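You operate a simulated robot arm through the tools that you are given. There is no shell and no other tool.

You are at the controls of a simulated two-armed robot. One attempt, no reset.

Task
Hold the grey pan on the top of bench nine steady with one hand, lift the copper block out of it with the other and set it down on the top of bench nine.

The check looks at the end state, three seconds after you hand in, the way a careful person would. Anything else that was tipped, shoved, dropped, spilled or broken makes it a failure.

Robot
Two 7-joint arms with two-finger parallel grippers on one trunk, on a base that drives. Base frame: it is fixed to the floor where the robot stands at the start and does not move with it; the origin is under the middle of the robot, x ahead of it, y to its left, z up. Lengths are in m, angles in degrees, forces in N, time in s.
The left shoulder is at the start at [0.062, 0.197, 1.054], the right one opposite. With the tool pointing down near the work surface each hand reaches from about 0.3 to 0.72 m from the robot's upright axis, wherever it stands, measured 20 degrees to its own side. Places, roughly: copper block [-2.25, 2, 0.75]; grey pan [-2.25, 2, 0.75]; top of bench nine [-2.1, 1.4, 0.8]. Payload 1.57 kg a hand.
The tool frame of a hand sits at the grasp point between the pads (the TCP): z along the fingers, y along the line on which they close. The tips reach 0.03 m beyond it. Largest opening 0.11 m; finger width 0.024, thickness 0.012; the body of the gripper, 0.048 by 0.112 m, starts 0.078 m behind the TCP.
Orientation is told as [roll, pitch, yaw] about the base's x, y, z axes, in that order, counted from this pose: with the fingers straight down and closing along the base's y, the tool's x points along the base's -x, its y along +y and its z along -z.

Tools
- The arms move only by the tool servo_tool. It takes "left_rows", "right_rows" or both (then of equal length, played together; a hand with none holds still); each is a list of rows, each a list of 6 numbers: the shift along the tool's x, y, z in m, then the turn, a rotation vector about the tool's x, y, z in degrees. In form: [[x, y, z, ax, ay, az], ...]. A call has 1 to 20 rows; each row is the pose to reach, as a shift and turn from the pose commanded when the call began, along the tool's axes at that moment. "left_hand" and "right_hand" are, for a hand that has rows, the finger opening in m, from 0 to 0.11, set as the call begins (left out, the last holds). Each row takes 0.2 s and may step no farther than 0.05 m and 8.6 degrees from the row before; otherwise, or with a gripper value out of range, the whole call is refused. Where a pose cannot be reached the arm comes as near as it can. A force on the tool above 40 N (or 10 N above the force at the start of the call, whichever is more), or a blocked arm, ends the call early, and 0.2 s more pass. Each finger travels about 0.072 m/s and halts on what it meets, pressing with about 26 N; the grip force reading is that of the motor and also rises with nothing between the fingers. The clock runs only during rows and for 0.2 s after the last one: add rows that repeat a pose to give the fingers time. The reply holds the time, the measured pose of the TCP, the force on the tool along the base axes, the opening and the grip force, in the units named above and with some noise, with the torque about the TCP (base axes, N m) and any sound that the robot's microphone picked up, and new pictures: "views" is both (left out), scene, wrist or none (wrist: the cameras of the hands that moved).
- Cameras (640 x 400 px; columns grow to the right, rows downward): "scene" is now at [0.1134, -0.0004, 1.6477]; the picture's right is [0.01, -1.00, 0.00], its down [-0.70, -0.00, -0.72] and it looks along [0.72, 0.00, -0.70] (base axes); focal length 269 px, centre (320, 200). "left" rides on the left gripper at [0.07, -0.016, -0.141] in its tool frame; the picture's right is [0.23, 0.97, 0.00], its down [-0.85, 0.20, -0.48] and it looks along [-0.47, 0.11, 0.88] (tool axes); focal length 222 px, centre (320, 200). "right" rides on the right gripper at [0.07, 0.016, -0.141] in its tool frame; the picture's right is [-0.23, 0.97, 0.00], its down [-0.85, -0.20, -0.48] and it looks along [-0.47, -0.11, 0.88] (tool axes); focal length 222 px, centre (320, 200). There is no depth. A picture from a camera that has moved, and an enlarged one, comes with that camera's place and axes in the base frame and with its lens.
- slide_trunk(by): slides the trunk up (or, below 0, down) by that many m; the arms and the scene camera ride with it, the base frame stays. It gives what a move gives, with no picture.
- drive_base(legs): drives the robot by 1 to 6 legs, each [ahead, left, turn to the left] in m, m and degrees, along the robot's own axes; the way and the turn of a leg run together, so that a leg with both is an arc; at most 1.5 m and 180 degrees a leg. The arms and the cameras ride along, it lands a little off, and it stops where it bumps. It gives what a move gives, and a new picture of the scene camera.
- turn_head(pan, tilt): turns the head with the scene camera to pan (to the left, within 86 degrees either way) and tilt (down, from -29 to 69), counted from straight ahead of the robot. It gives what a move gives, and a new picture of the scene camera.
- zoom(camera, box): a new picture of the part [left, top, right, bottom] of that camera's present view, enlarged. No time passes.
- finish_job(): hands the job in; it is judged then, once.

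Nothing tells you exact positions but the pictures and the camera data. Unless the task says otherwise, let go and move clear before handing in.

The tools are called after ">>>" by a JSON object that holds its "api" and its "payload". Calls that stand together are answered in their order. servo_tool: Moves the arms, as the interface text tells. Its arguments: {"type":"object","properties":{"left_rows":{"type":"array","items":{"type":"array","items":{"type":"number"}}},"left_hand":{"type":"number"},"right_rows":{"type":"array","items":{"type":"array","items":{"type":"number"}}},"right_hand":{"type":"number"},"views":{"type":"string","enum":["both","scene","wrist","none"]}},"required":[]} The other tools are called the same way: slide_trunk (by) slides the trunk up or down; drive_base (legs) drives the base; turn_head (pan, tilt) turns the head that bears the scene camera; zoom (camera, box) takes an enlarged picture of a part of a camera's view; finish_job () hands the job in.

At the start:

```text
clock: 0.0
left_position: [0.4743, 0.156, 1.0678]
left_ee_rot: [0.0, 0.1, 0.0]
left_force: [-0.5, -0.4, 0.0]
left_wrist_torque: [0.0, 0.01, 0.01]
left_grip_width: 0.11
left_grip_force: 0.0
right_position: [0.3543, -0.1404, 1.0413]
right_ee_rot: [-0.1, 0.1, 0.1]
right_force: [0.0, 0.1, 0.0]
right_wrist_torque: [-0.01, -0.03, -0.01]
right_grip_width: 0.1102
right_grip_force: 0.0
trunk travel left (down, up): [-0.65, 0.34]
robot x, y, heading: [-0.0007, -0.0001, 0.1]
head pan, tilt: [0.4, 44.0]
```

scene: 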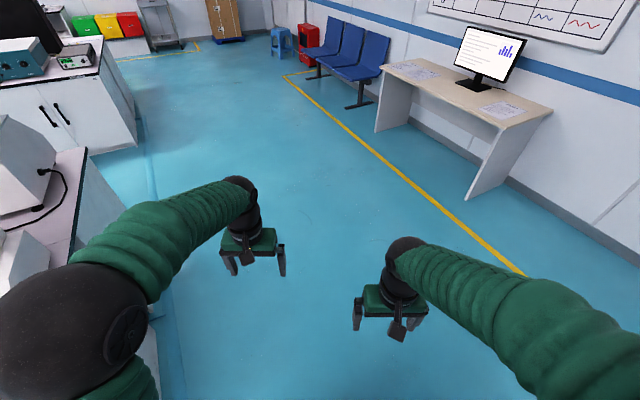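
right: 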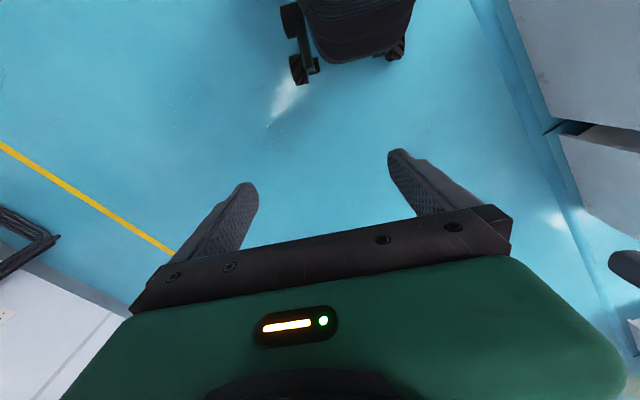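
left: 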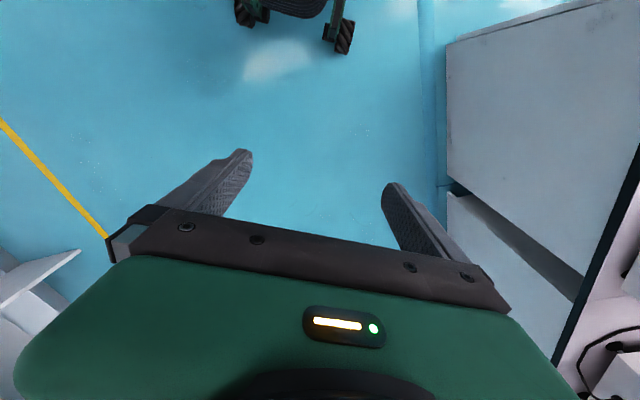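

I see a lab floor ahead with benches to the left; the pan should be behind me to the left around [-2.25, 2]. I'll turn the head to look that way before driving.

>>> {"api": "turn_head", "payload": {"pan": 86, "tilt": 30}}

>>> {"api": "turn_head", "payload": {"pan": -86, "tilt": 30}}

```text
clock: 1.6
left_position: [0.4735, 0.1561, 1.0672]
left_ee_rot: [0.0, 0.0, 0.1]
left_force: [1.0, 0.0, 0.1]
left_wrist_torque: [0.01, 0.0, -0.01]
left_grip_width: 0.1101
left_grip_force: 0.1
right_position: [0.3538, -0.1395, 1.0425]
right_ee_rot: [0.0, 0.0, -0.1]
right_force: [0.2, 0.3, 1.2]
right_wrist_torque: [-0.01, 0.02, -0.01]
right_grip_width: 0.1099
right_grip_force: 0.0
trunk travel left (down, up): [-0.65, 0.34]
robot x, y, heading: [0.0005, -0.0018, 0.2]
head pan, tilt: [85.9, 30.0]
camera scene: at [0.0377, 0.0893, 1.669], right [1.0, -0.07, 0.0], down [-0.04, -0.5, -0.87], along [0.06, 0.86, -0.5], focal length 269 px, centre (320, 200)
```

scene: 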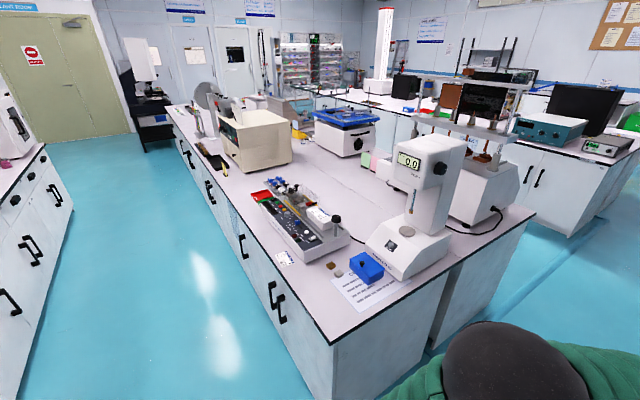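

```text
clock: 4.2
left_position: [0.4735, 0.1554, 1.0669]
left_ee_rot: [-0.1, 0.0, 0.0]
left_force: [0.1, 0.1, -1.0]
left_wrist_torque: [0.01, 0.0, 0.01]
left_grip_width: 0.11
left_grip_force: 0.0
right_position: [0.3538, -0.1394, 1.0422]
right_ee_rot: [0.0, 0.0, 0.0]
right_force: [-0.6, -0.5, 0.4]
right_wrist_torque: [0.05, 0.0, 0.01]
right_grip_width: 0.11
right_grip_force: 0.1
trunk travel left (down, up): [-0.65, 0.34]
robot x, y, heading: [0.0005, 0.0001, 0.2]
head pan, tilt: [-85.9, 30.0]
camera scene: at [0.0377, -0.0912, 1.669], right [-1.0, -0.07, 0.0], down [-0.04, 0.5, -0.87], along [0.06, -0.86, -0.5], focal length 269 px, centre (320, 200)
```

scene: 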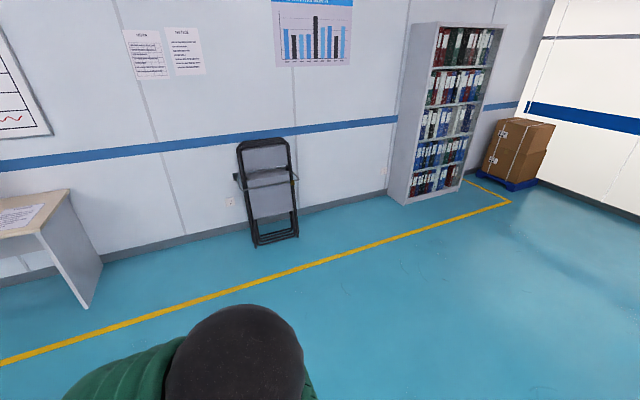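

The left view shows a centre island rotated about 28° to my axes, with a corridor beside it. Bench nine should be the bench on the corridor's far-left side. I'll back away from the island corner first, with the head looking left, and then turn.

>>> {"api": "turn_head", "payload": {"pan": 86, "tilt": 30}}

>>> {"api": "drive_base", "payload": {"legs": [[-0.3, -0.1, 0]]}}

>>> {"api": "drive_base", "payload": {"legs": [[0, 0, 60]]}}

```text
clock: 6.8
left_position: [0.4733, 0.1561, 1.0676]
left_ee_rot: [0.1, 0.0, 0.0]
left_force: [0.9, -0.2, -0.1]
left_wrist_torque: [-0.01, 0.01, 0.0]
left_grip_width: 0.1101
left_grip_force: 0.0
right_position: [0.3529, -0.1383, 1.0428]
right_ee_rot: [0.0, 0.0, 0.0]
right_force: [0.3, 0.2, 0.3]
right_wrist_torque: [0.01, 0.0, 0.04]
right_grip_width: 0.1103
right_grip_force: 0.1
trunk travel left (down, up): [-0.65, 0.34]
robot x, y, heading: [-0.0003, 0.0039, 0.1]
head pan, tilt: [85.9, 30.0]
camera scene: at [0.0377, 0.0893, 1.669], right [1.0, -0.07, 0.0], down [-0.04, -0.5, -0.87], along [0.06, 0.86, -0.5], focal length 269 px, centre (320, 200)
```

scene: 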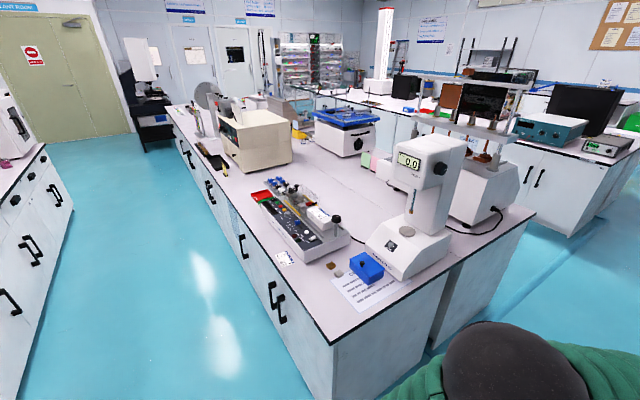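

```text
clock: 8.9
left_position: [0.1744, 0.0601, 1.068]
left_ee_rot: [-0.2, 0.1, 0.0]
left_force: [-0.4, 0.4, -0.5]
left_wrist_torque: [-0.05, 0.03, 0.0]
left_grip_width: 0.1101
left_grip_force: 0.1
right_position: [0.0535, -0.2355, 1.0425]
right_ee_rot: [-0.2, 0.1, 0.0]
right_force: [-0.1, 0.7, -0.4]
right_wrist_torque: [-0.04, 0.01, -0.01]
right_grip_width: 0.1101
right_grip_force: 0.1
trunk travel left (down, up): [-0.65, 0.34]
robot x, y, heading: [-0.3041, -0.0987, -0.2]
head pan, tilt: [85.9, 30.0]
camera scene: at [-0.2603, -0.0046, 1.6687], right [1.0, -0.07, 0.0], down [-0.04, -0.5, -0.86], along [0.06, 0.86, -0.5], focal length 269 px, centre (320, 200)
```

scene: 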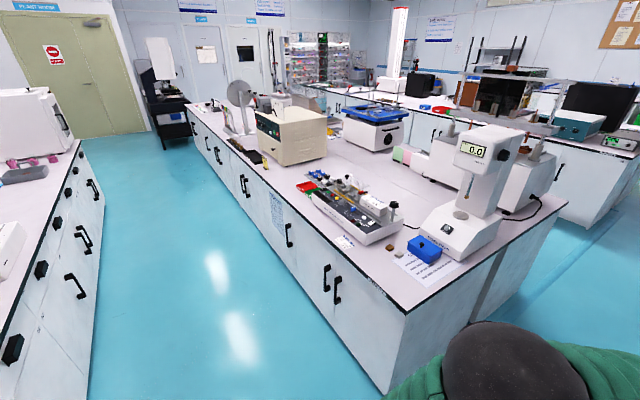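

```text
clock: 12.0
left_position: [-0.2151, 0.3926, 1.0679]
left_ee_rot: [0.0, -0.1, 61.7]
left_force: [-0.1, -0.1, 0.2]
left_wrist_torque: [0.0, 0.02, 0.0]
left_grip_width: 0.1102
left_grip_force: 0.1
right_position: [-0.0103, 0.1465, 1.0422]
right_ee_rot: [0.0, 0.0, 61.7]
right_force: [1.0, -0.2, 0.6]
right_wrist_torque: [0.0, 0.02, -0.01]
right_grip_width: 0.1099
right_grip_force: 0.0
trunk travel left (down, up): [-0.65, 0.34]
robot x, y, heading: [-0.2977, -0.1009, 61.5]
head pan, tilt: [85.9, 30.0]
camera scene: at [-0.3634, -0.0217, 1.669], right [0.54, 0.84, 0.0], down [0.42, -0.27, -0.87], along [-0.73, 0.46, -0.5], focal length 269 px, centre (320, 200)
```

scene: 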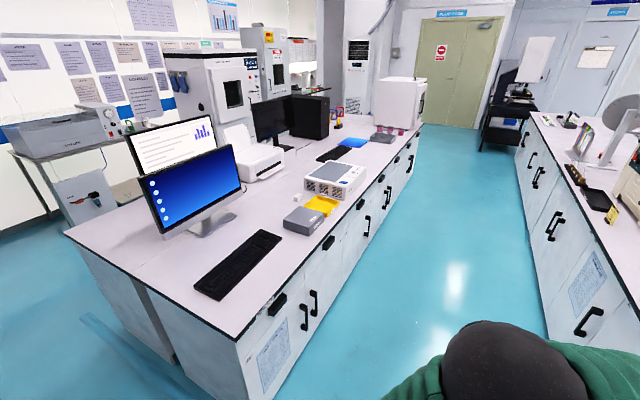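

Bench nine seems to be the bench with monitors on the left; I'll zoom to find the grey pan and the copper block.

>>> {"api": "zoom", "payload": {"camera": "scene", "box": [280, 70, 440, 170]}}

>>> {"api": "zoom", "payload": {"camera": "scene", "box": [180, 140, 420, 290]}}

```text
4.00 times, centred on (360, 120) of scene
camera zoom: at [-0.3634, -0.0217, 1.669], right [0.54, 0.84, 0.0], down [0.42, -0.27, -0.87], along [-0.73, 0.46, -0.5], focal length 1075 px, centre (160, 520)
```

zoom: 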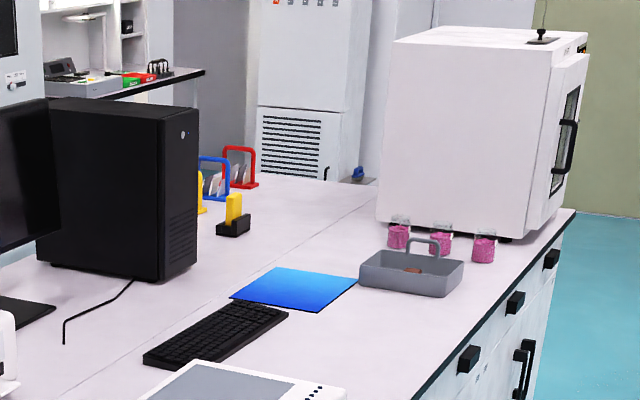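

```text
2.67 times, centred on (300, 215) of scene
camera zoom: at [-0.3634, -0.0217, 1.669], right [0.54, 0.84, 0.0], down [0.42, -0.27, -0.87], along [-0.73, 0.46, -0.5], focal length 717 px, centre (373, 160)
```

zoom: 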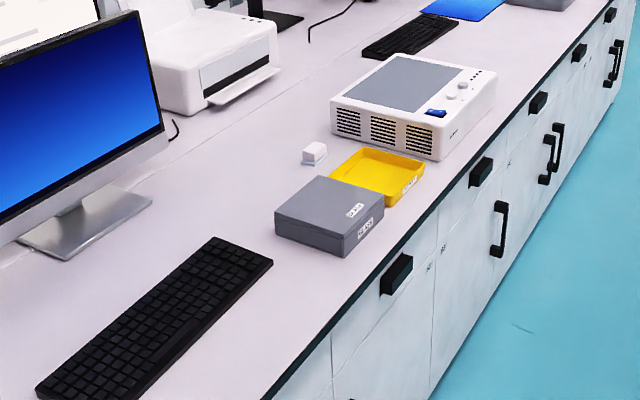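

The grey pan with a loop handle and the copper block inside is near the far end of bench nine (about [-2.35, 2.05]), with three pink jars and a white oven behind it. I'll turn to face along the corridor and drive up.

>>> {"api": "turn_head", "payload": {"pan": 30, "tilt": 30}}

>>> {"api": "drive_base", "payload": {"legs": [[0, 0, 57]]}}

```text
clock: 13.3
left_position: [-0.2156, 0.3918, 1.0692]
left_ee_rot: [0.0, -0.2, 61.7]
left_force: [0.1, 0.6, 0.3]
left_wrist_torque: [0.0, -0.01, 0.01]
left_grip_width: 0.1103
left_grip_force: 0.0
right_position: [-0.0109, 0.1462, 1.0427]
right_ee_rot: [0.0, -0.2, 61.8]
right_force: [0.6, 0.4, 0.8]
right_wrist_torque: [-0.02, -0.04, -0.03]
right_grip_width: 0.1099
right_grip_force: 0.0
trunk travel left (down, up): [-0.65, 0.34]
robot x, y, heading: [-0.3016, -0.0972, 61.6]
head pan, tilt: [30.0, 30.0]
camera scene: at [-0.2898, 0.0204, 1.6689], right [1.0, 0.03, 0.0], down [0.01, -0.5, -0.87], along [-0.03, 0.86, -0.5], focal length 269 px, centre (320, 200)
```

scene: 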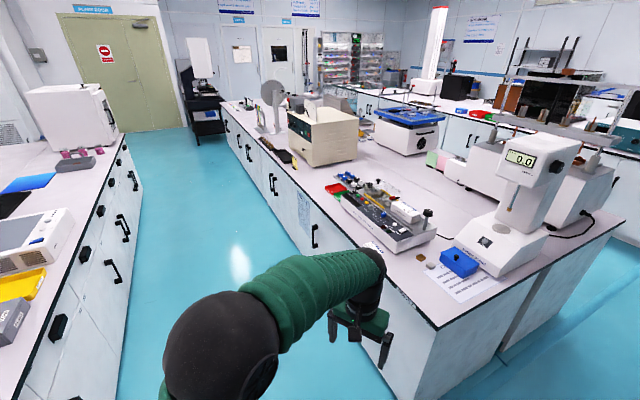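

```text
clock: 16.2
left_position: [-0.6672, 0.2393, 1.0693]
left_ee_rot: [0.0, 0.0, 119.0]
left_force: [-1.0, -0.4, 0.5]
left_wrist_torque: [0.0, 0.02, -0.02]
left_grip_width: 0.1099
left_grip_force: 0.0
right_position: [-0.3494, 0.2781, 1.0428]
right_ee_rot: [-0.1, -0.1, 118.9]
right_force: [-0.3, -0.1, -0.1]
right_wrist_torque: [-0.03, -0.02, 0.01]
right_grip_width: 0.1099
right_grip_force: 0.0
trunk travel left (down, up): [-0.65, 0.34]
robot x, y, heading: [-0.2975, -0.0987, 118.8]
head pan, tilt: [30.0, 30.0]
camera scene: at [-0.3956, -0.0234, 1.6689], right [0.52, 0.86, 0.0], down [0.43, -0.26, -0.87], along [-0.74, 0.45, -0.5], focal length 269 px, centre (320, 200)
```

scene: 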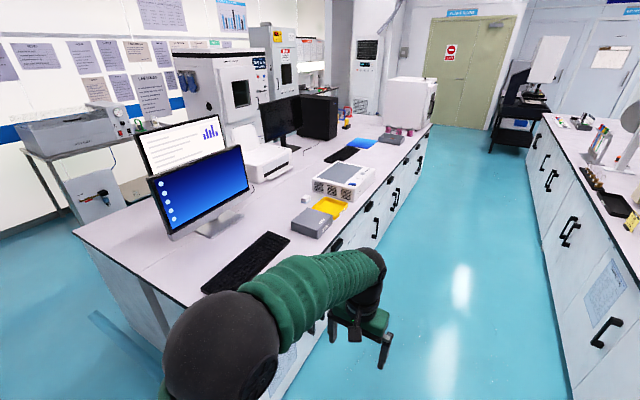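

The corridor ahead is clear and I'm facing along it. I'll drive forward about 1.4 m, staying slightly to the right of centre.

>>> {"api": "drive_base", "payload": {"legs": [[1.4, -0.08, 0]]}}

>>> {"api": "turn_head", "payload": {"pan": 45, "tilt": 35}}

```text
clock: 23.2
left_position: [-1.2871, 1.4953, 1.0697]
left_ee_rot: [0.0, -0.3, 119.7]
left_force: [0.0, -0.5, -0.2]
left_wrist_torque: [0.0, -0.04, -0.03]
left_grip_width: 0.1099
left_grip_force: 0.1
right_position: [-0.9726, 1.5377, 1.0423]
right_ee_rot: [-0.1, -0.1, 119.8]
right_force: [-0.1, 0.4, 0.8]
right_wrist_torque: [0.03, 0.01, -0.01]
right_grip_width: 0.1099
right_grip_force: 0.1
trunk travel left (down, up): [-0.65, 0.34]
robot x, y, heading: [-0.9225, 1.1638, 119.7]
head pan, tilt: [30.0, 30.0]
camera scene: at [-1.0147, 1.2361, 1.6689], right [0.5, 0.86, 0.0], down [0.43, -0.25, -0.87], along [-0.75, 0.44, -0.5], focal length 269 px, centre (320, 200)
```

scene: 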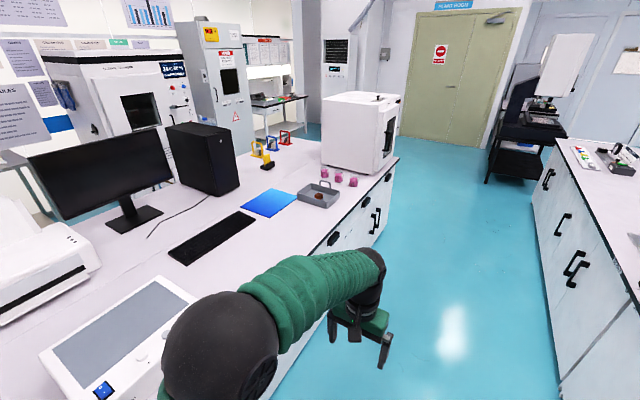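

```text
clock: 24.0
left_position: [-1.2885, 1.4953, 1.0701]
left_ee_rot: [0.0, -0.1, 119.8]
left_force: [0.1, 0.4, -0.2]
left_wrist_torque: [-0.06, -0.01, -0.04]
left_grip_width: 0.1102
left_grip_force: 0.0
right_position: [-0.9706, 1.5371, 1.043]
right_ee_rot: [0.0, -0.2, 119.7]
right_force: [0.4, 0.7, -0.1]
right_wrist_torque: [0.03, 0.0, 0.04]
right_grip_width: 0.1099
right_grip_force: 0.1
trunk travel left (down, up): [-0.65, 0.34]
robot x, y, heading: [-0.9204, 1.1629, 119.8]
head pan, tilt: [45.0, 35.0]
camera scene: at [-1.0217, 1.2146, 1.6611], right [0.26, 0.96, 0.0], down [0.55, -0.15, -0.82], along [-0.79, 0.22, -0.57], focal length 269 px, centre (320, 200)
```

scene: 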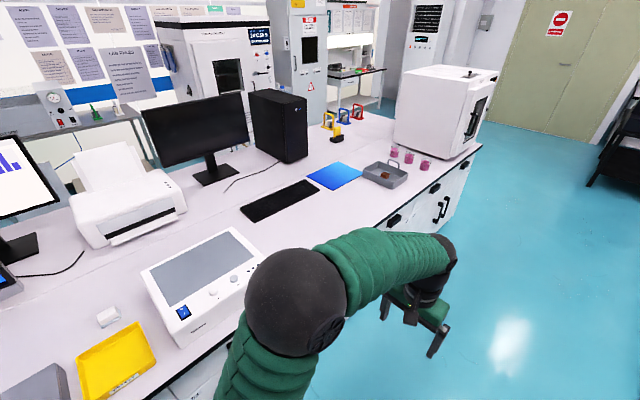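

The pan triangulates to about [-2.34, 2.00, 0.83], roughly 0.25 m in from the bench edge. I'll zoom in to understand the pan and its surroundings.

>>> {"api": "zoom", "payload": {"camera": "scene", "box": [345, 135, 441, 195]}}

```text
6.67 times, centred on (393, 165) of scene
camera zoom: at [-1.0217, 1.2146, 1.6611], right [0.26, 0.96, 0.0], down [0.55, -0.15, -0.82], along [-0.79, 0.22, -0.57], focal length 1792 px, centre (-167, 433)
```

zoom: 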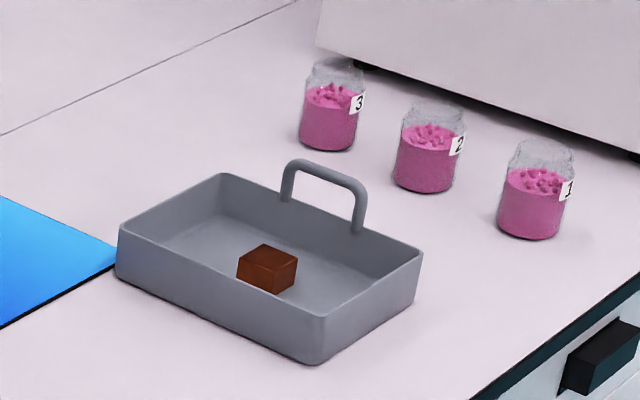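

The pan is a 0.23 × 0.165 m tray centred about [-2.353, 2.009]. It has a loop handle (top about 0.90) on its oven-side long wall, and the copper block, about 0.038 m, sits at the centre. I'll hold the handle with the right hand and pick the block with the left, so next I drive abreast of the pan and turn to face the bench.

>>> {"api": "drive_base", "payload": {"legs": [[0, 0, -1.3], [1.36, 0, 0]]}}

>>> {"api": "turn_head", "payload": {"pan": 80, "tilt": 40}}

```text
clock: 31.2
left_position: [-1.9223, 2.7042, 1.0693]
left_ee_rot: [0.0, -0.2, 118.1]
left_force: [0.3, -0.3, 0.3]
left_wrist_torque: [0.03, -0.01, 0.01]
left_grip_width: 0.1099
left_grip_force: 0.0
right_position: [-1.6056, 2.7366, 1.0426]
right_ee_rot: [0.1, -0.2, 118.1]
right_force: [-0.2, -0.1, 0.0]
right_wrist_torque: [0.0, 0.02, -0.02]
right_grip_width: 0.1099
right_grip_force: 0.0
trunk travel left (down, up): [-0.65, 0.34]
robot x, y, heading: [-1.5657, 2.3607, 118.1]
head pan, tilt: [45.0, 35.0]
camera scene: at [-1.6643, 2.4155, 1.6612], right [0.29, 0.96, 0.0], down [0.55, -0.17, -0.82], along [-0.78, 0.24, -0.57], focal length 269 px, centre (320, 200)
```

scene: 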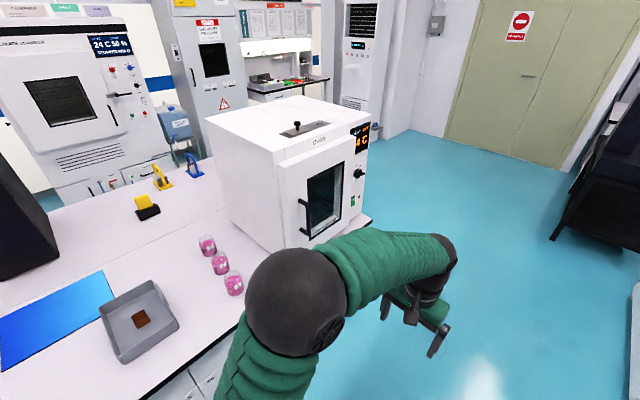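

```text
clock: 32.2
left_position: [-1.9232, 2.7034, 1.07]
left_ee_rot: [0.0, -0.1, 118.1]
left_force: [0.8, -0.2, -0.3]
left_wrist_torque: [-0.01, -0.03, -0.04]
left_grip_width: 0.1097
left_grip_force: 0.2
right_position: [-1.6046, 2.7371, 1.0441]
right_ee_rot: [0.0, -0.2, 118.1]
right_force: [-0.7, -0.6, -0.4]
right_wrist_torque: [0.0, 0.02, 0.04]
right_grip_width: 0.11
right_grip_force: 0.1
trunk travel left (down, up): [-0.65, 0.34]
robot x, y, heading: [-1.5629, 2.3635, 118.1]
head pan, tilt: [80.0, 40.0]
camera scene: at [-1.6611, 2.3639, 1.6536], right [-0.31, 0.95, 0.0], down [0.61, 0.2, -0.77], along [-0.73, -0.24, -0.64], focal length 269 px, centre (320, 200)
```

scene: 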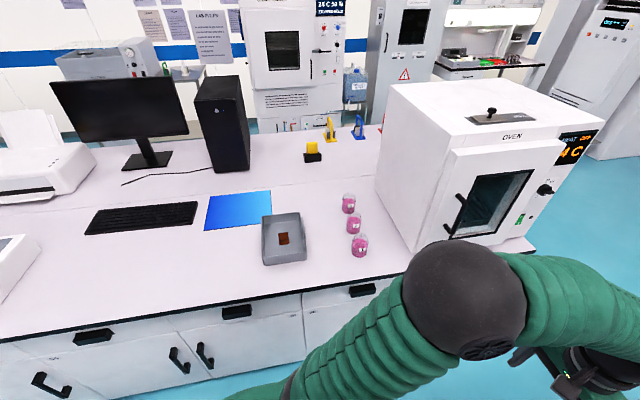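

I'm now abreast of the pan with the oven ahead-right. I'll zoom in for a finer fix on pan, handle and block from this viewpoint.

>>> {"api": "zoom", "payload": {"camera": "scene", "box": [200, 180, 392, 300]}}

>>> {"api": "zoom", "payload": {"camera": "scene", "box": [240, 200, 320, 250]}}

```text
3.33 times, centred on (296, 240) of scene
camera zoom: at [-1.6611, 2.3639, 1.6536], right [-0.31, 0.95, 0.0], down [0.61, 0.2, -0.77], along [-0.73, -0.24, -0.64], focal length 896 px, centre (400, 67)
```

zoom: 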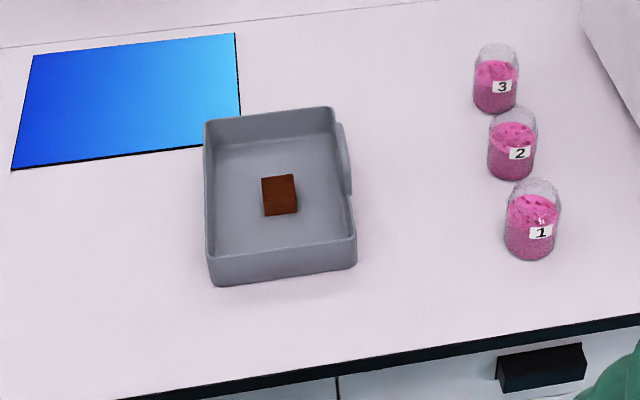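

```text
8.00 times, centred on (280, 225) of scene
camera zoom: at [-1.6611, 2.3639, 1.6536], right [-0.31, 0.95, 0.0], down [0.61, 0.2, -0.77], along [-0.73, -0.24, -0.64], focal length 2150 px, centre (640, 0)
```

zoom: 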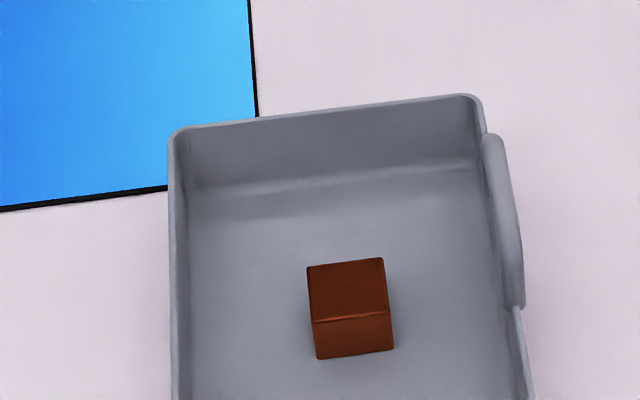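

The combined views put the pan centre near [-2.32, 1.99] with the rim at about 0.865 and the bench top at about 0.82. I'll turn left about 90° to face bench nine squarely, then look.

>>> {"api": "turn_head", "payload": {"pan": 0, "tilt": 45}}

>>> {"api": "drive_base", "payload": {"legs": [[0, 0, 90.4]]}}

```text
clock: 33.7
left_position: [-1.9233, 2.7032, 1.0689]
left_ee_rot: [0.1, -0.2, 118.0]
left_force: [0.5, -0.8, 1.5]
left_wrist_torque: [0.04, 0.0, 0.0]
left_grip_width: 0.1101
left_grip_force: 0.0
right_position: [-1.6054, 2.7376, 1.0452]
right_ee_rot: [0.0, -0.2, 118.1]
right_force: [0.1, -0.4, -0.4]
right_wrist_torque: [0.03, -0.02, -0.04]
right_grip_width: 0.1101
right_grip_force: 0.0
trunk travel left (down, up): [-0.65, 0.34]
robot x, y, heading: [-1.5618, 2.3576, 118.0]
head pan, tilt: [0.0, 45.0]
camera scene: at [-1.6186, 2.4621, 1.6463], right [0.88, 0.47, 0.0], down [0.33, -0.62, -0.71], along [-0.33, 0.62, -0.71], focal length 269 px, centre (320, 200)
```

scene: 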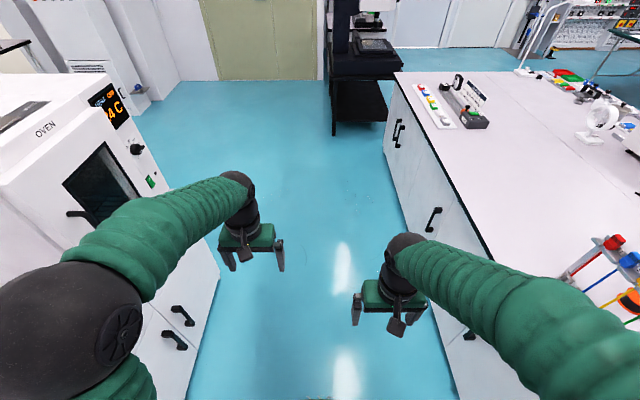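

```text
clock: 38.0
left_position: [-1.8994, 1.9984, 1.0697]
left_ee_rot: [0.1, -0.2, -151.1]
left_force: [0.8, 0.1, -0.3]
left_wrist_torque: [0.01, -0.01, 0.02]
left_grip_width: 0.1102
left_grip_force: 0.0
right_position: [-1.9372, 2.3159, 1.0443]
right_ee_rot: [0.0, -0.3, -151.2]
right_force: [-0.2, 0.5, -0.7]
right_wrist_torque: [0.01, 0.0, 0.0]
right_grip_width: 0.1098
right_grip_force: 0.0
trunk travel left (down, up): [-0.65, 0.34]
robot x, y, heading: [-1.565, 2.3629, -150.9]
head pan, tilt: [0.0, 45.0]
camera scene: at [-1.6648, 2.3066, 1.6463], right [-0.48, 0.88, 0.0], down [0.62, 0.34, -0.71], along [-0.62, -0.34, -0.71], focal length 269 px, centre (320, 200)
```

scene: 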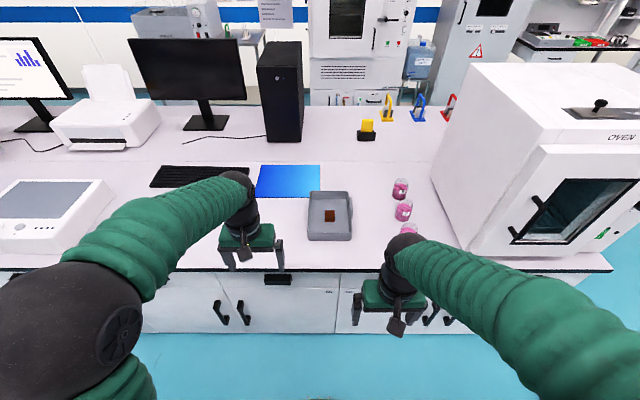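

I'm squarely facing the bench with the pan almost straight ahead, hands high above the bench top. I'll move ahead 0.26 m to bring the pan into reach.

>>> {"api": "drive_base", "payload": {"legs": [[0.2, 0, 0]]}}

>>> {"api": "turn_head", "payload": {"pan": 0, "tilt": 60}}

```text
clock: 39.5
left_position: [-2.0717, 1.9034, 1.0719]
left_ee_rot: [-0.1, -0.4, -151.1]
left_force: [0.2, 0.4, 0.2]
left_wrist_torque: [-0.03, -0.04, 0.02]
left_grip_width: 0.11
left_grip_force: 0.0
right_position: [-2.1099, 2.2218, 1.0448]
right_ee_rot: [0.0, -0.3, -151.2]
right_force: [-1.4, 0.7, 0.2]
right_wrist_torque: [-0.02, 0.0, 0.03]
right_grip_width: 0.1101
right_grip_force: 0.1
trunk travel left (down, up): [-0.65, 0.34]
robot x, y, heading: [-1.7432, 2.2702, -151.1]
head pan, tilt: [0.0, 45.0]
camera scene: at [-1.8362, 2.2122, 1.6466], right [-0.48, 0.88, 0.0], down [0.62, 0.34, -0.71], along [-0.62, -0.34, -0.71], focal length 269 px, centre (320, 200)
```

scene: 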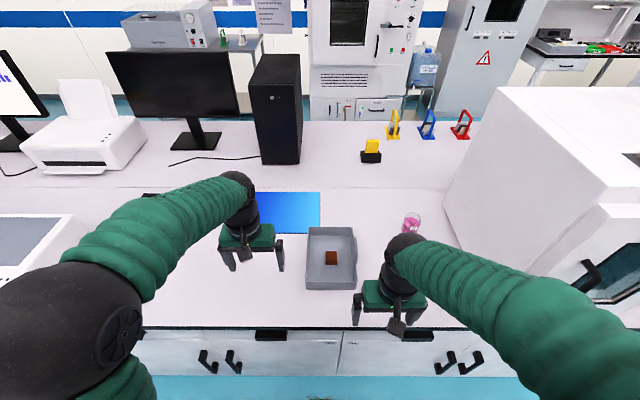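

```text
clock: 40.3
left_position: [-2.0744, 1.9021, 1.069]
left_ee_rot: [0.0, -0.1, -151.2]
left_force: [-0.1, 0.1, 0.3]
left_wrist_torque: [0.04, -0.02, -0.04]
left_grip_width: 0.1101
left_grip_force: 0.1
right_position: [-2.112, 2.2197, 1.0435]
right_ee_rot: [-0.1, -0.1, -151.1]
right_force: [-0.3, 0.0, -0.3]
right_wrist_torque: [0.03, 0.0, 0.01]
right_grip_width: 0.1098
right_grip_force: 0.0
trunk travel left (down, up): [-0.65, 0.34]
robot x, y, heading: [-1.7374, 2.2643, -151.3]
head pan, tilt: [0.0, 60.0]
camera scene: at [-1.828, 2.2167, 1.6267], right [-0.48, 0.88, 0.0], down [0.76, 0.42, -0.5], along [-0.44, -0.24, -0.87], focal length 269 px, centre (320, 200)
```

scene: 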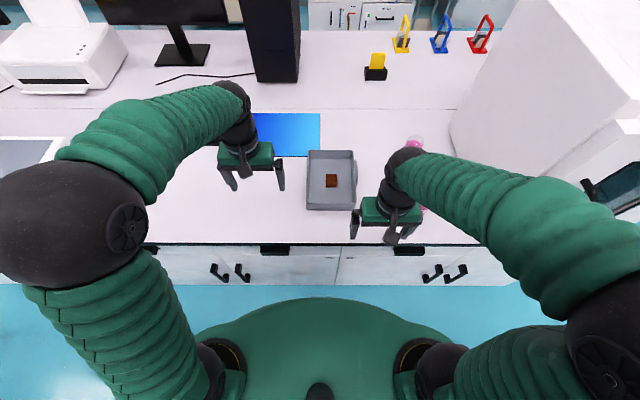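

Pan is about 0.63 m ahead of my axis and nearly centred; I'll creep 0.06 m nearer, and then zoom for precise measuring.

>>> {"api": "drive_base", "payload": {"legs": [[0.06, 0, 0]]}}

>>> {"api": "zoom", "payload": {"camera": "scene", "box": [260, 120, 420, 220]}}

```text
clock: 41.3
left_position: [-2.121, 1.8776, 1.0734]
left_ee_rot: [0.0, -0.7, -151.1]
left_force: [0.2, 0.6, 0.1]
left_wrist_torque: [-0.01, 0.04, 0.01]
left_grip_width: 0.1099
left_grip_force: 0.1
right_position: [-2.1586, 2.1942, 1.046]
right_ee_rot: [0.0, -0.5, -151.0]
right_force: [0.6, 0.9, 0.4]
right_wrist_torque: [0.0, 0.01, -0.01]
right_grip_width: 0.11
right_grip_force: 0.1
trunk travel left (down, up): [-0.65, 0.34]
robot x, y, heading: [-1.7911, 2.2381, -151.1]
head pan, tilt: [0.0, 60.0]
camera scene: at [-1.8697, 2.1936, 1.6275], right [-0.48, 0.88, 0.0], down [0.76, 0.42, -0.5], along [-0.44, -0.24, -0.86], focal length 269 px, centre (320, 200)
```

scene: 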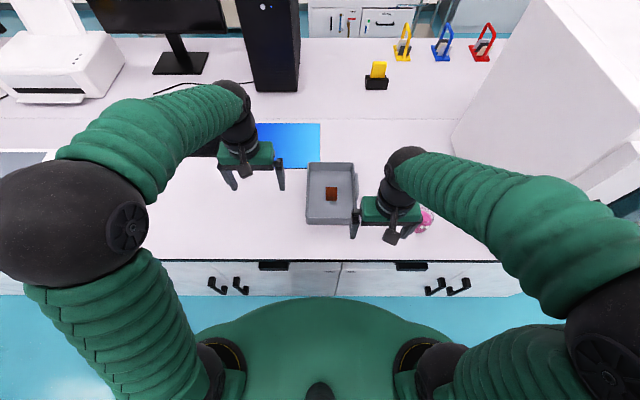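

```text
4.00 times, centred on (340, 170) of scene
camera zoom: at [-1.8697, 2.1936, 1.6275], right [-0.48, 0.88, 0.0], down [0.76, 0.42, -0.5], along [-0.44, -0.24, -0.86], focal length 1075 px, centre (240, 320)
```

zoom: 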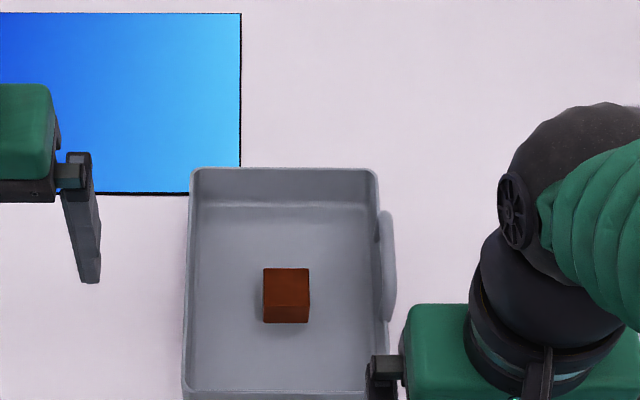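

From this view the pan centre in my own frame is about 0.574 ahead and 0.039 right. The handle bar is near (0.565, -0.117) at about 0.90 high, and the jars are 0.2 m further right. I'll tilt the right hand 25° so its wrist leans right, leaving room for the left hand.

>>> {"api": "servo_tool", "payload": {"right_rows": [[0, 0, 0, -8.4, 0, 0], [0, 0, 0, -16.7, 0, 0], [0, 0, 0, -25, 0, 0], [0, 0, 0, -25, 0, 0]], "right_hand": 0.11, "views": "both"}}

```text
clock: 42.3
left_position: [-2.125, 1.8756, 1.0706]
left_ee_rot: [-0.1, -0.4, -151.1]
left_force: [-0.2, 0.3, -0.4]
left_wrist_torque: [0.02, -0.01, 0.02]
left_grip_width: 0.1102
left_grip_force: 0.1
right_position: [-2.1643, 2.1913, 1.0445]
right_ee_rot: [25.2, -0.3, -151.1]
right_force: [0.1, 0.9, -0.3]
right_wrist_torque: [0.0, 0.05, -0.02]
right_grip_width: 0.1099
right_grip_force: 0.1
trunk travel left (down, up): [-0.65, 0.34]
robot x, y, heading: [-1.7898, 2.2386, -150.9]
head pan, tilt: [0.0, 60.0]
camera scene: at [-1.8785, 2.1889, 1.6268], right [-0.48, 0.88, 0.0], down [0.76, 0.42, -0.5], along [-0.44, -0.24, -0.87], focal length 269 px, centre (320, 200)
camera right: at [-2.122, 2.2638, 1.1797], right [0.23, -0.88, 0.41], down [-0.93, -0.08, 0.35], along [-0.28, -0.47, -0.84], focal length 222 px, centre (320, 200)
```

scene: 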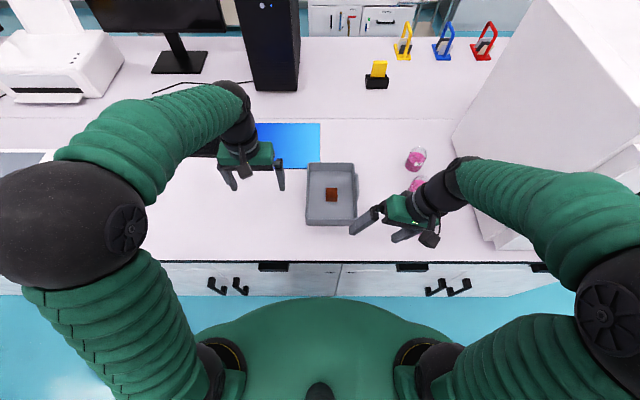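
right: 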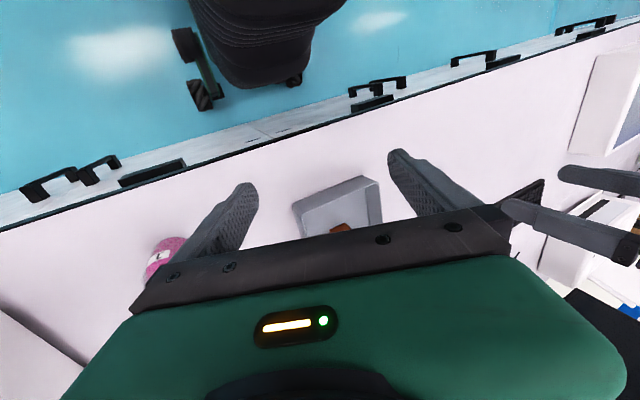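

The base has now settled. I'll re-zoom the scene camera for a clean measurement of the pan and its handle.

>>> {"api": "zoom", "payload": {"camera": "scene", "box": [280, 140, 408, 220]}}

>>> {"api": "zoom", "payload": {"camera": "right", "box": [240, 120, 432, 240]}}

```text
5.00 times, centred on (344, 180) of scene
camera zoom: at [-1.8785, 2.1889, 1.6268], right [-0.48, 0.88, 0.0], down [0.76, 0.42, -0.5], along [-0.44, -0.24, -0.87], focal length 1344 px, centre (200, 300)
```

zoom: 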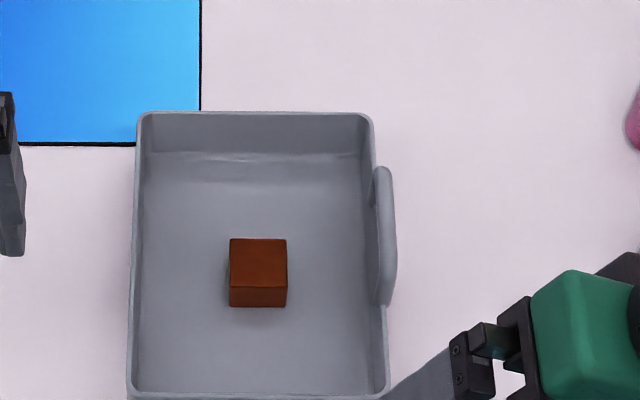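

```text
3.33 times, centred on (336, 180) of right
camera zoom: at [-2.122, 2.2638, 1.1797], right [0.23, -0.88, 0.41], down [-0.93, -0.08, 0.35], along [-0.28, -0.47, -0.84], focal length 740 px, centre (267, 267)
```

zoom: 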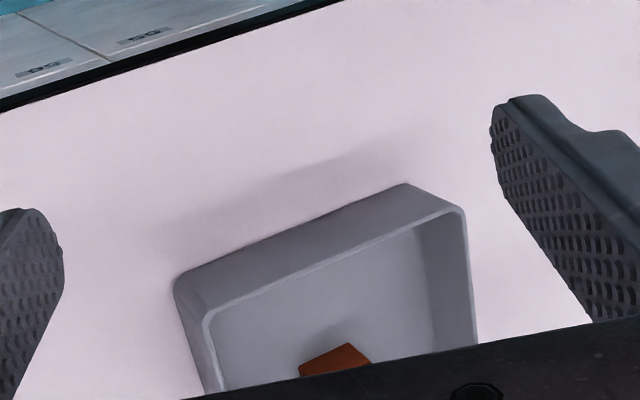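

Triangulating scene and wrist views gives the rim at about 0.855, the bench at about 0.80, and the handle bar centre at about 0.885. I'll move the right hand to a pre-grasp point about 8 cm back from the handle along its tilted approach line.

>>> {"api": "servo_tool", "payload": {"right_rows": [[-0.038, -0.0085, 0.012, 0, 0, 0], [-0.076, -0.017, 0.024, 0, 0, 0], [-0.115, -0.0255, 0.036, 0, 0, 0], [-0.153, -0.034, 0.048, 0, 0, 0], [-0.191, -0.0425, 0.06, 0, 0, 0], [-0.229, -0.0511, 0.0727, 0, 0, 0], [-0.229, -0.0511, 0.0727, 0, 0, 0]], "right_hand": 0.11, "views": "both"}}

```text
clock: 43.9
left_position: [-2.1252, 1.8757, 1.0716]
left_ee_rot: [0.0, -0.4, -151.1]
left_force: [1.5, 0.0, -0.5]
left_wrist_torque: [-0.01, -0.03, 0.01]
left_grip_width: 0.11
left_grip_force: 0.1
right_position: [-2.3715, 2.0942, 0.9591]
right_ee_rot: [25.0, -0.2, -151.1]
right_force: [0.2, 0.2, -0.3]
right_wrist_torque: [-0.01, 0.04, -0.01]
right_grip_width: 0.1099
right_grip_force: 0.0
trunk travel left (down, up): [-0.65, 0.34]
robot x, y, heading: [-1.7915, 2.2368, -151.1]
head pan, tilt: [0.0, 60.0]
camera scene: at [-1.8797, 2.1889, 1.6268], right [-0.48, 0.88, 0.0], down [0.76, 0.42, -0.5], along [-0.44, -0.24, -0.87], focal length 269 px, centre (320, 200)
camera right: at [-2.3311, 2.1659, 1.0933], right [0.23, -0.88, 0.41], down [-0.93, -0.08, 0.35], along [-0.28, -0.47, -0.84], focal length 222 px, centre (320, 200)
```

scene: 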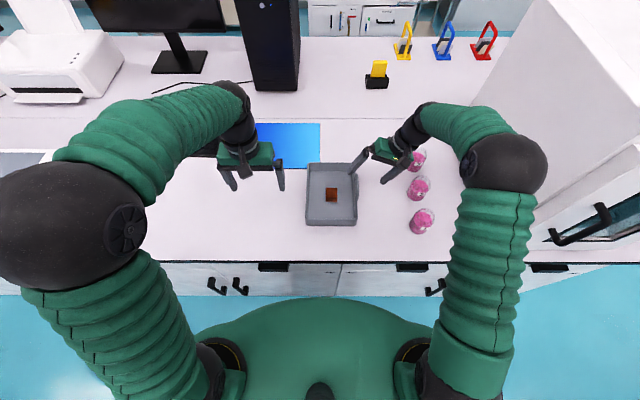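
right: 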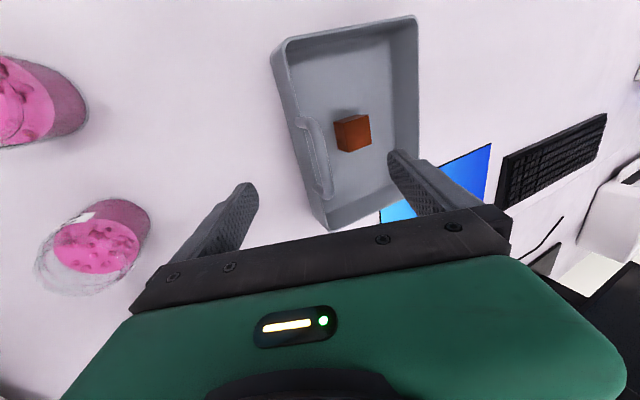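

The right hand is above and to the right of the handle, and the elbow is high and clear of the oven. I'll zoom the right wrist camera on the handle to fine-tune its alignment.

>>> {"api": "zoom", "payload": {"camera": "right", "box": [240, 90, 432, 210]}}

>>> {"api": "zoom", "payload": {"camera": "scene", "box": [290, 130, 450, 230]}}

```text
3.33 times, centred on (336, 150) of right
camera zoom: at [-2.3311, 2.1659, 1.0933], right [0.23, -0.88, 0.41], down [-0.93, -0.08, 0.35], along [-0.28, -0.47, -0.84], focal length 740 px, centre (267, 367)
```

zoom: 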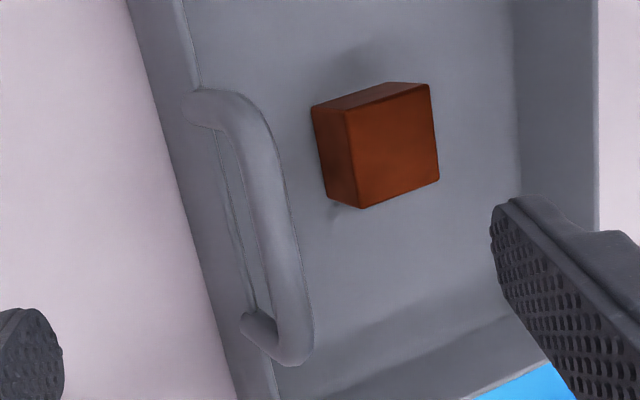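

```text
4.00 times, centred on (370, 180) of scene
camera zoom: at [-1.8797, 2.1889, 1.6268], right [-0.48, 0.88, 0.0], down [0.76, 0.42, -0.5], along [-0.44, -0.24, -0.87], focal length 1075 px, centre (120, 280)
```

zoom: 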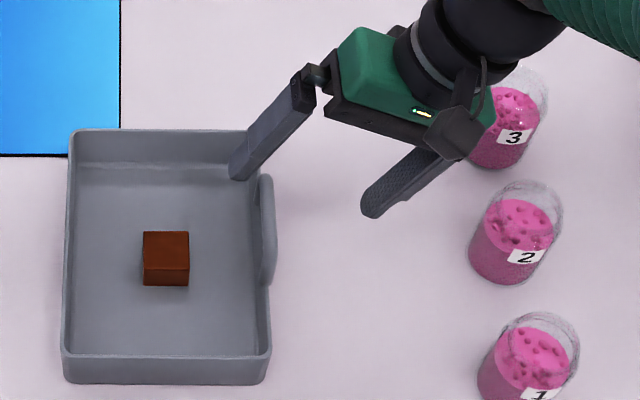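

The handle bar triangulates to about 7.7 cm straight along the right hand's approach axis, centred between the fingers. I'll advance 6.5 cm so the bar sits between the pads without the tips touching the rim.

>>> {"api": "servo_tool", "payload": {"right_rows": [[-0.002, 0.001, 0.017, 0, 0, 0], [-0.003, 0.002, 0.033, 0, 0, 0], [-0.004, 0.0025, 0.049, 0, 0, 0], [-0.005, 0.0025, 0.065, 0, 0, 0], [-0.005, 0.0025, 0.065, 0, 0, 0]], "right_hand": 0.11, "views": "both"}}

>>> {"api": "zoom", "payload": {"camera": "right", "box": [208, 90, 432, 230]}}

>>> {"api": "zoom", "payload": {"camera": "scene", "box": [290, 130, 450, 230]}}

```text
clock: 45.1
left_position: [-2.1247, 1.8753, 1.0717]
left_ee_rot: [0.0, -0.4, -151.1]
left_force: [-0.5, -0.1, 0.3]
left_wrist_torque: [0.05, 0.02, 0.0]
left_grip_width: 0.1099
left_grip_force: 0.0
right_position: [-2.3617, 2.0668, 0.8997]
right_ee_rot: [25.0, -0.3, -151.1]
right_force: [0.3, 0.2, 0.3]
right_wrist_torque: [-0.01, 0.0, 0.0]
right_grip_width: 0.11
right_grip_force: 0.0
trunk travel left (down, up): [-0.65, 0.34]
robot x, y, heading: [-1.7884, 2.2364, -151.1]
head pan, tilt: [0.0, 60.0]
camera scene: at [-1.8798, 2.1885, 1.6268], right [-0.48, 0.88, 0.0], down [0.76, 0.42, -0.5], along [-0.44, -0.24, -0.87], focal length 269 px, centre (320, 200)
camera right: at [-2.321, 2.1381, 1.035], right [0.23, -0.88, 0.41], down [-0.93, -0.08, 0.35], along [-0.28, -0.47, -0.84], focal length 222 px, centre (320, 200)
```

scene: 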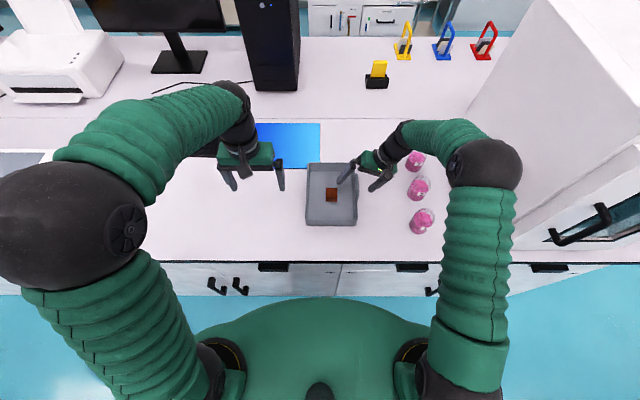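
right: 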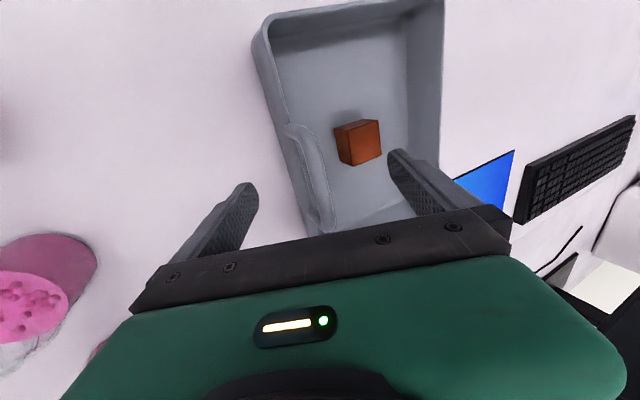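

```text
2.86 times, centred on (320, 160) of right
camera zoom: at [-2.321, 2.1381, 1.035], right [0.23, -0.88, 0.41], down [-0.93, -0.08, 0.35], along [-0.28, -0.47, -0.84], focal length 635 px, centre (320, 314)
```

zoom: 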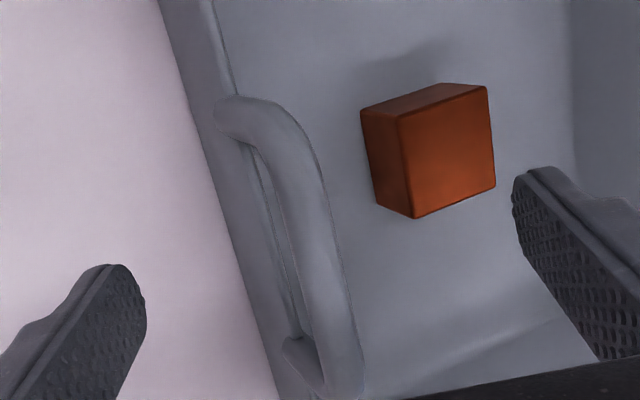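

```text
4.00 times, centred on (370, 180) of scene
camera zoom: at [-1.8798, 2.1885, 1.6268], right [-0.48, 0.88, 0.0], down [0.76, 0.42, -0.5], along [-0.44, -0.24, -0.87], focal length 1075 px, centre (120, 280)
```

zoom: 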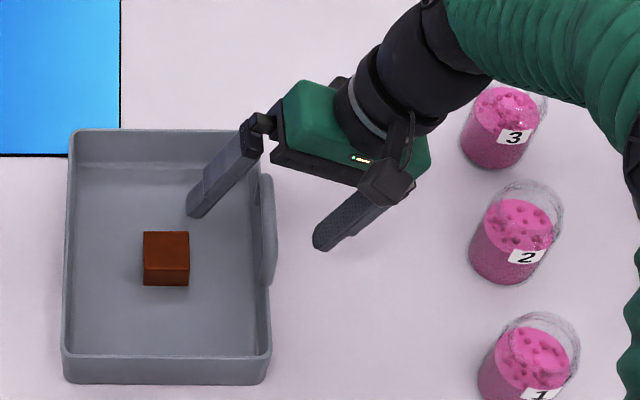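

The bar sits centred between the open fingers. I'll close partway to a 3 cm opening first and check the centring before gripping.

>>> {"api": "servo_tool", "payload": {"right_rows": [[0, 0, 0, 0, 0, 0], [0, 0, 0, 0, 0, 0], [0, 0, 0, 0, 0, 0], [0, 0, 0, 0, 0, 0]], "right_hand": 0.03, "views": "wrist"}}

>>> {"api": "zoom", "payload": {"camera": "right", "box": [240, 110, 400, 210]}}

>>> {"api": "zoom", "payload": {"camera": "scene", "box": [290, 130, 450, 230]}}

```text
clock: 46.1
left_position: [-2.1266, 1.8743, 1.0707]
left_ee_rot: [0.0, -0.3, -151.2]
left_force: [1.0, 0.0, -0.4]
left_wrist_torque: [0.0, -0.04, 0.02]
left_grip_width: 0.1101
left_grip_force: 0.0
right_position: [-2.362, 2.0663, 0.8987]
right_ee_rot: [25.0, -0.2, -151.1]
right_force: [0.5, 0.5, 0.0]
right_wrist_torque: [-0.01, -0.01, 0.0]
right_grip_width: 0.0302
right_grip_force: 0.1
trunk travel left (down, up): [-0.65, 0.34]
robot x, y, heading: [-1.794, 2.2386, -151.4]
head pan, tilt: [0.0, 60.0]
camera right: at [-2.3214, 2.138, 1.0349], right [0.23, -0.88, 0.41], down [-0.93, -0.08, 0.35], along [-0.28, -0.47, -0.84], focal length 222 px, centre (320, 200)
```

right: 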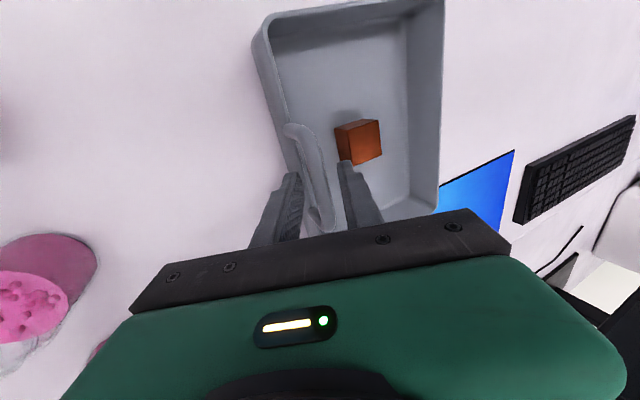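

```text
4.00 times, centred on (320, 160) of right
camera zoom: at [-2.3214, 2.138, 1.0349], right [0.23, -0.88, 0.41], down [-0.93, -0.08, 0.35], along [-0.28, -0.47, -0.84], focal length 888 px, centre (320, 360)
```

zoom: 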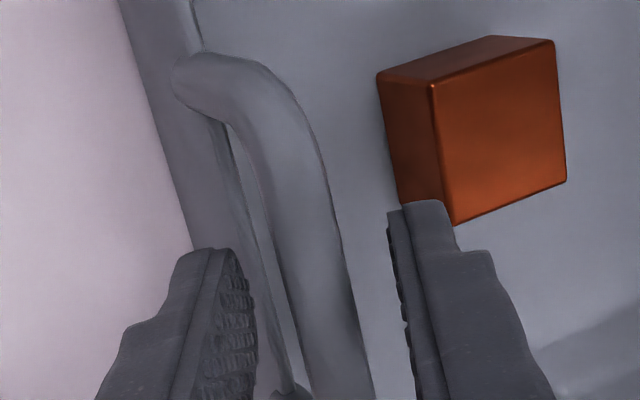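

```text
4.00 times, centred on (370, 180) of scene
camera zoom: at [-1.8803, 2.1882, 1.6267], right [-0.48, 0.88, 0.0], down [0.76, 0.42, -0.5], along [-0.44, -0.24, -0.87], focal length 1075 px, centre (120, 280)
```

zoom: 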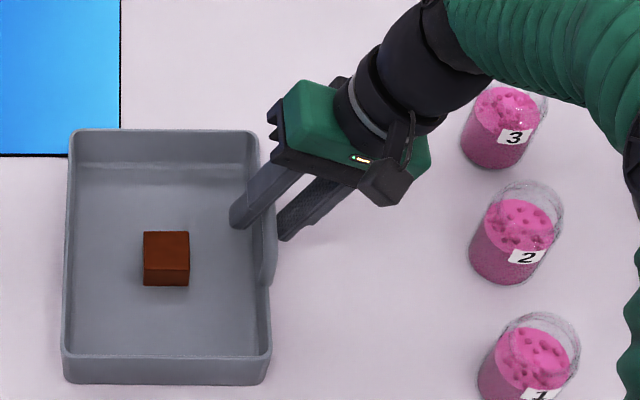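

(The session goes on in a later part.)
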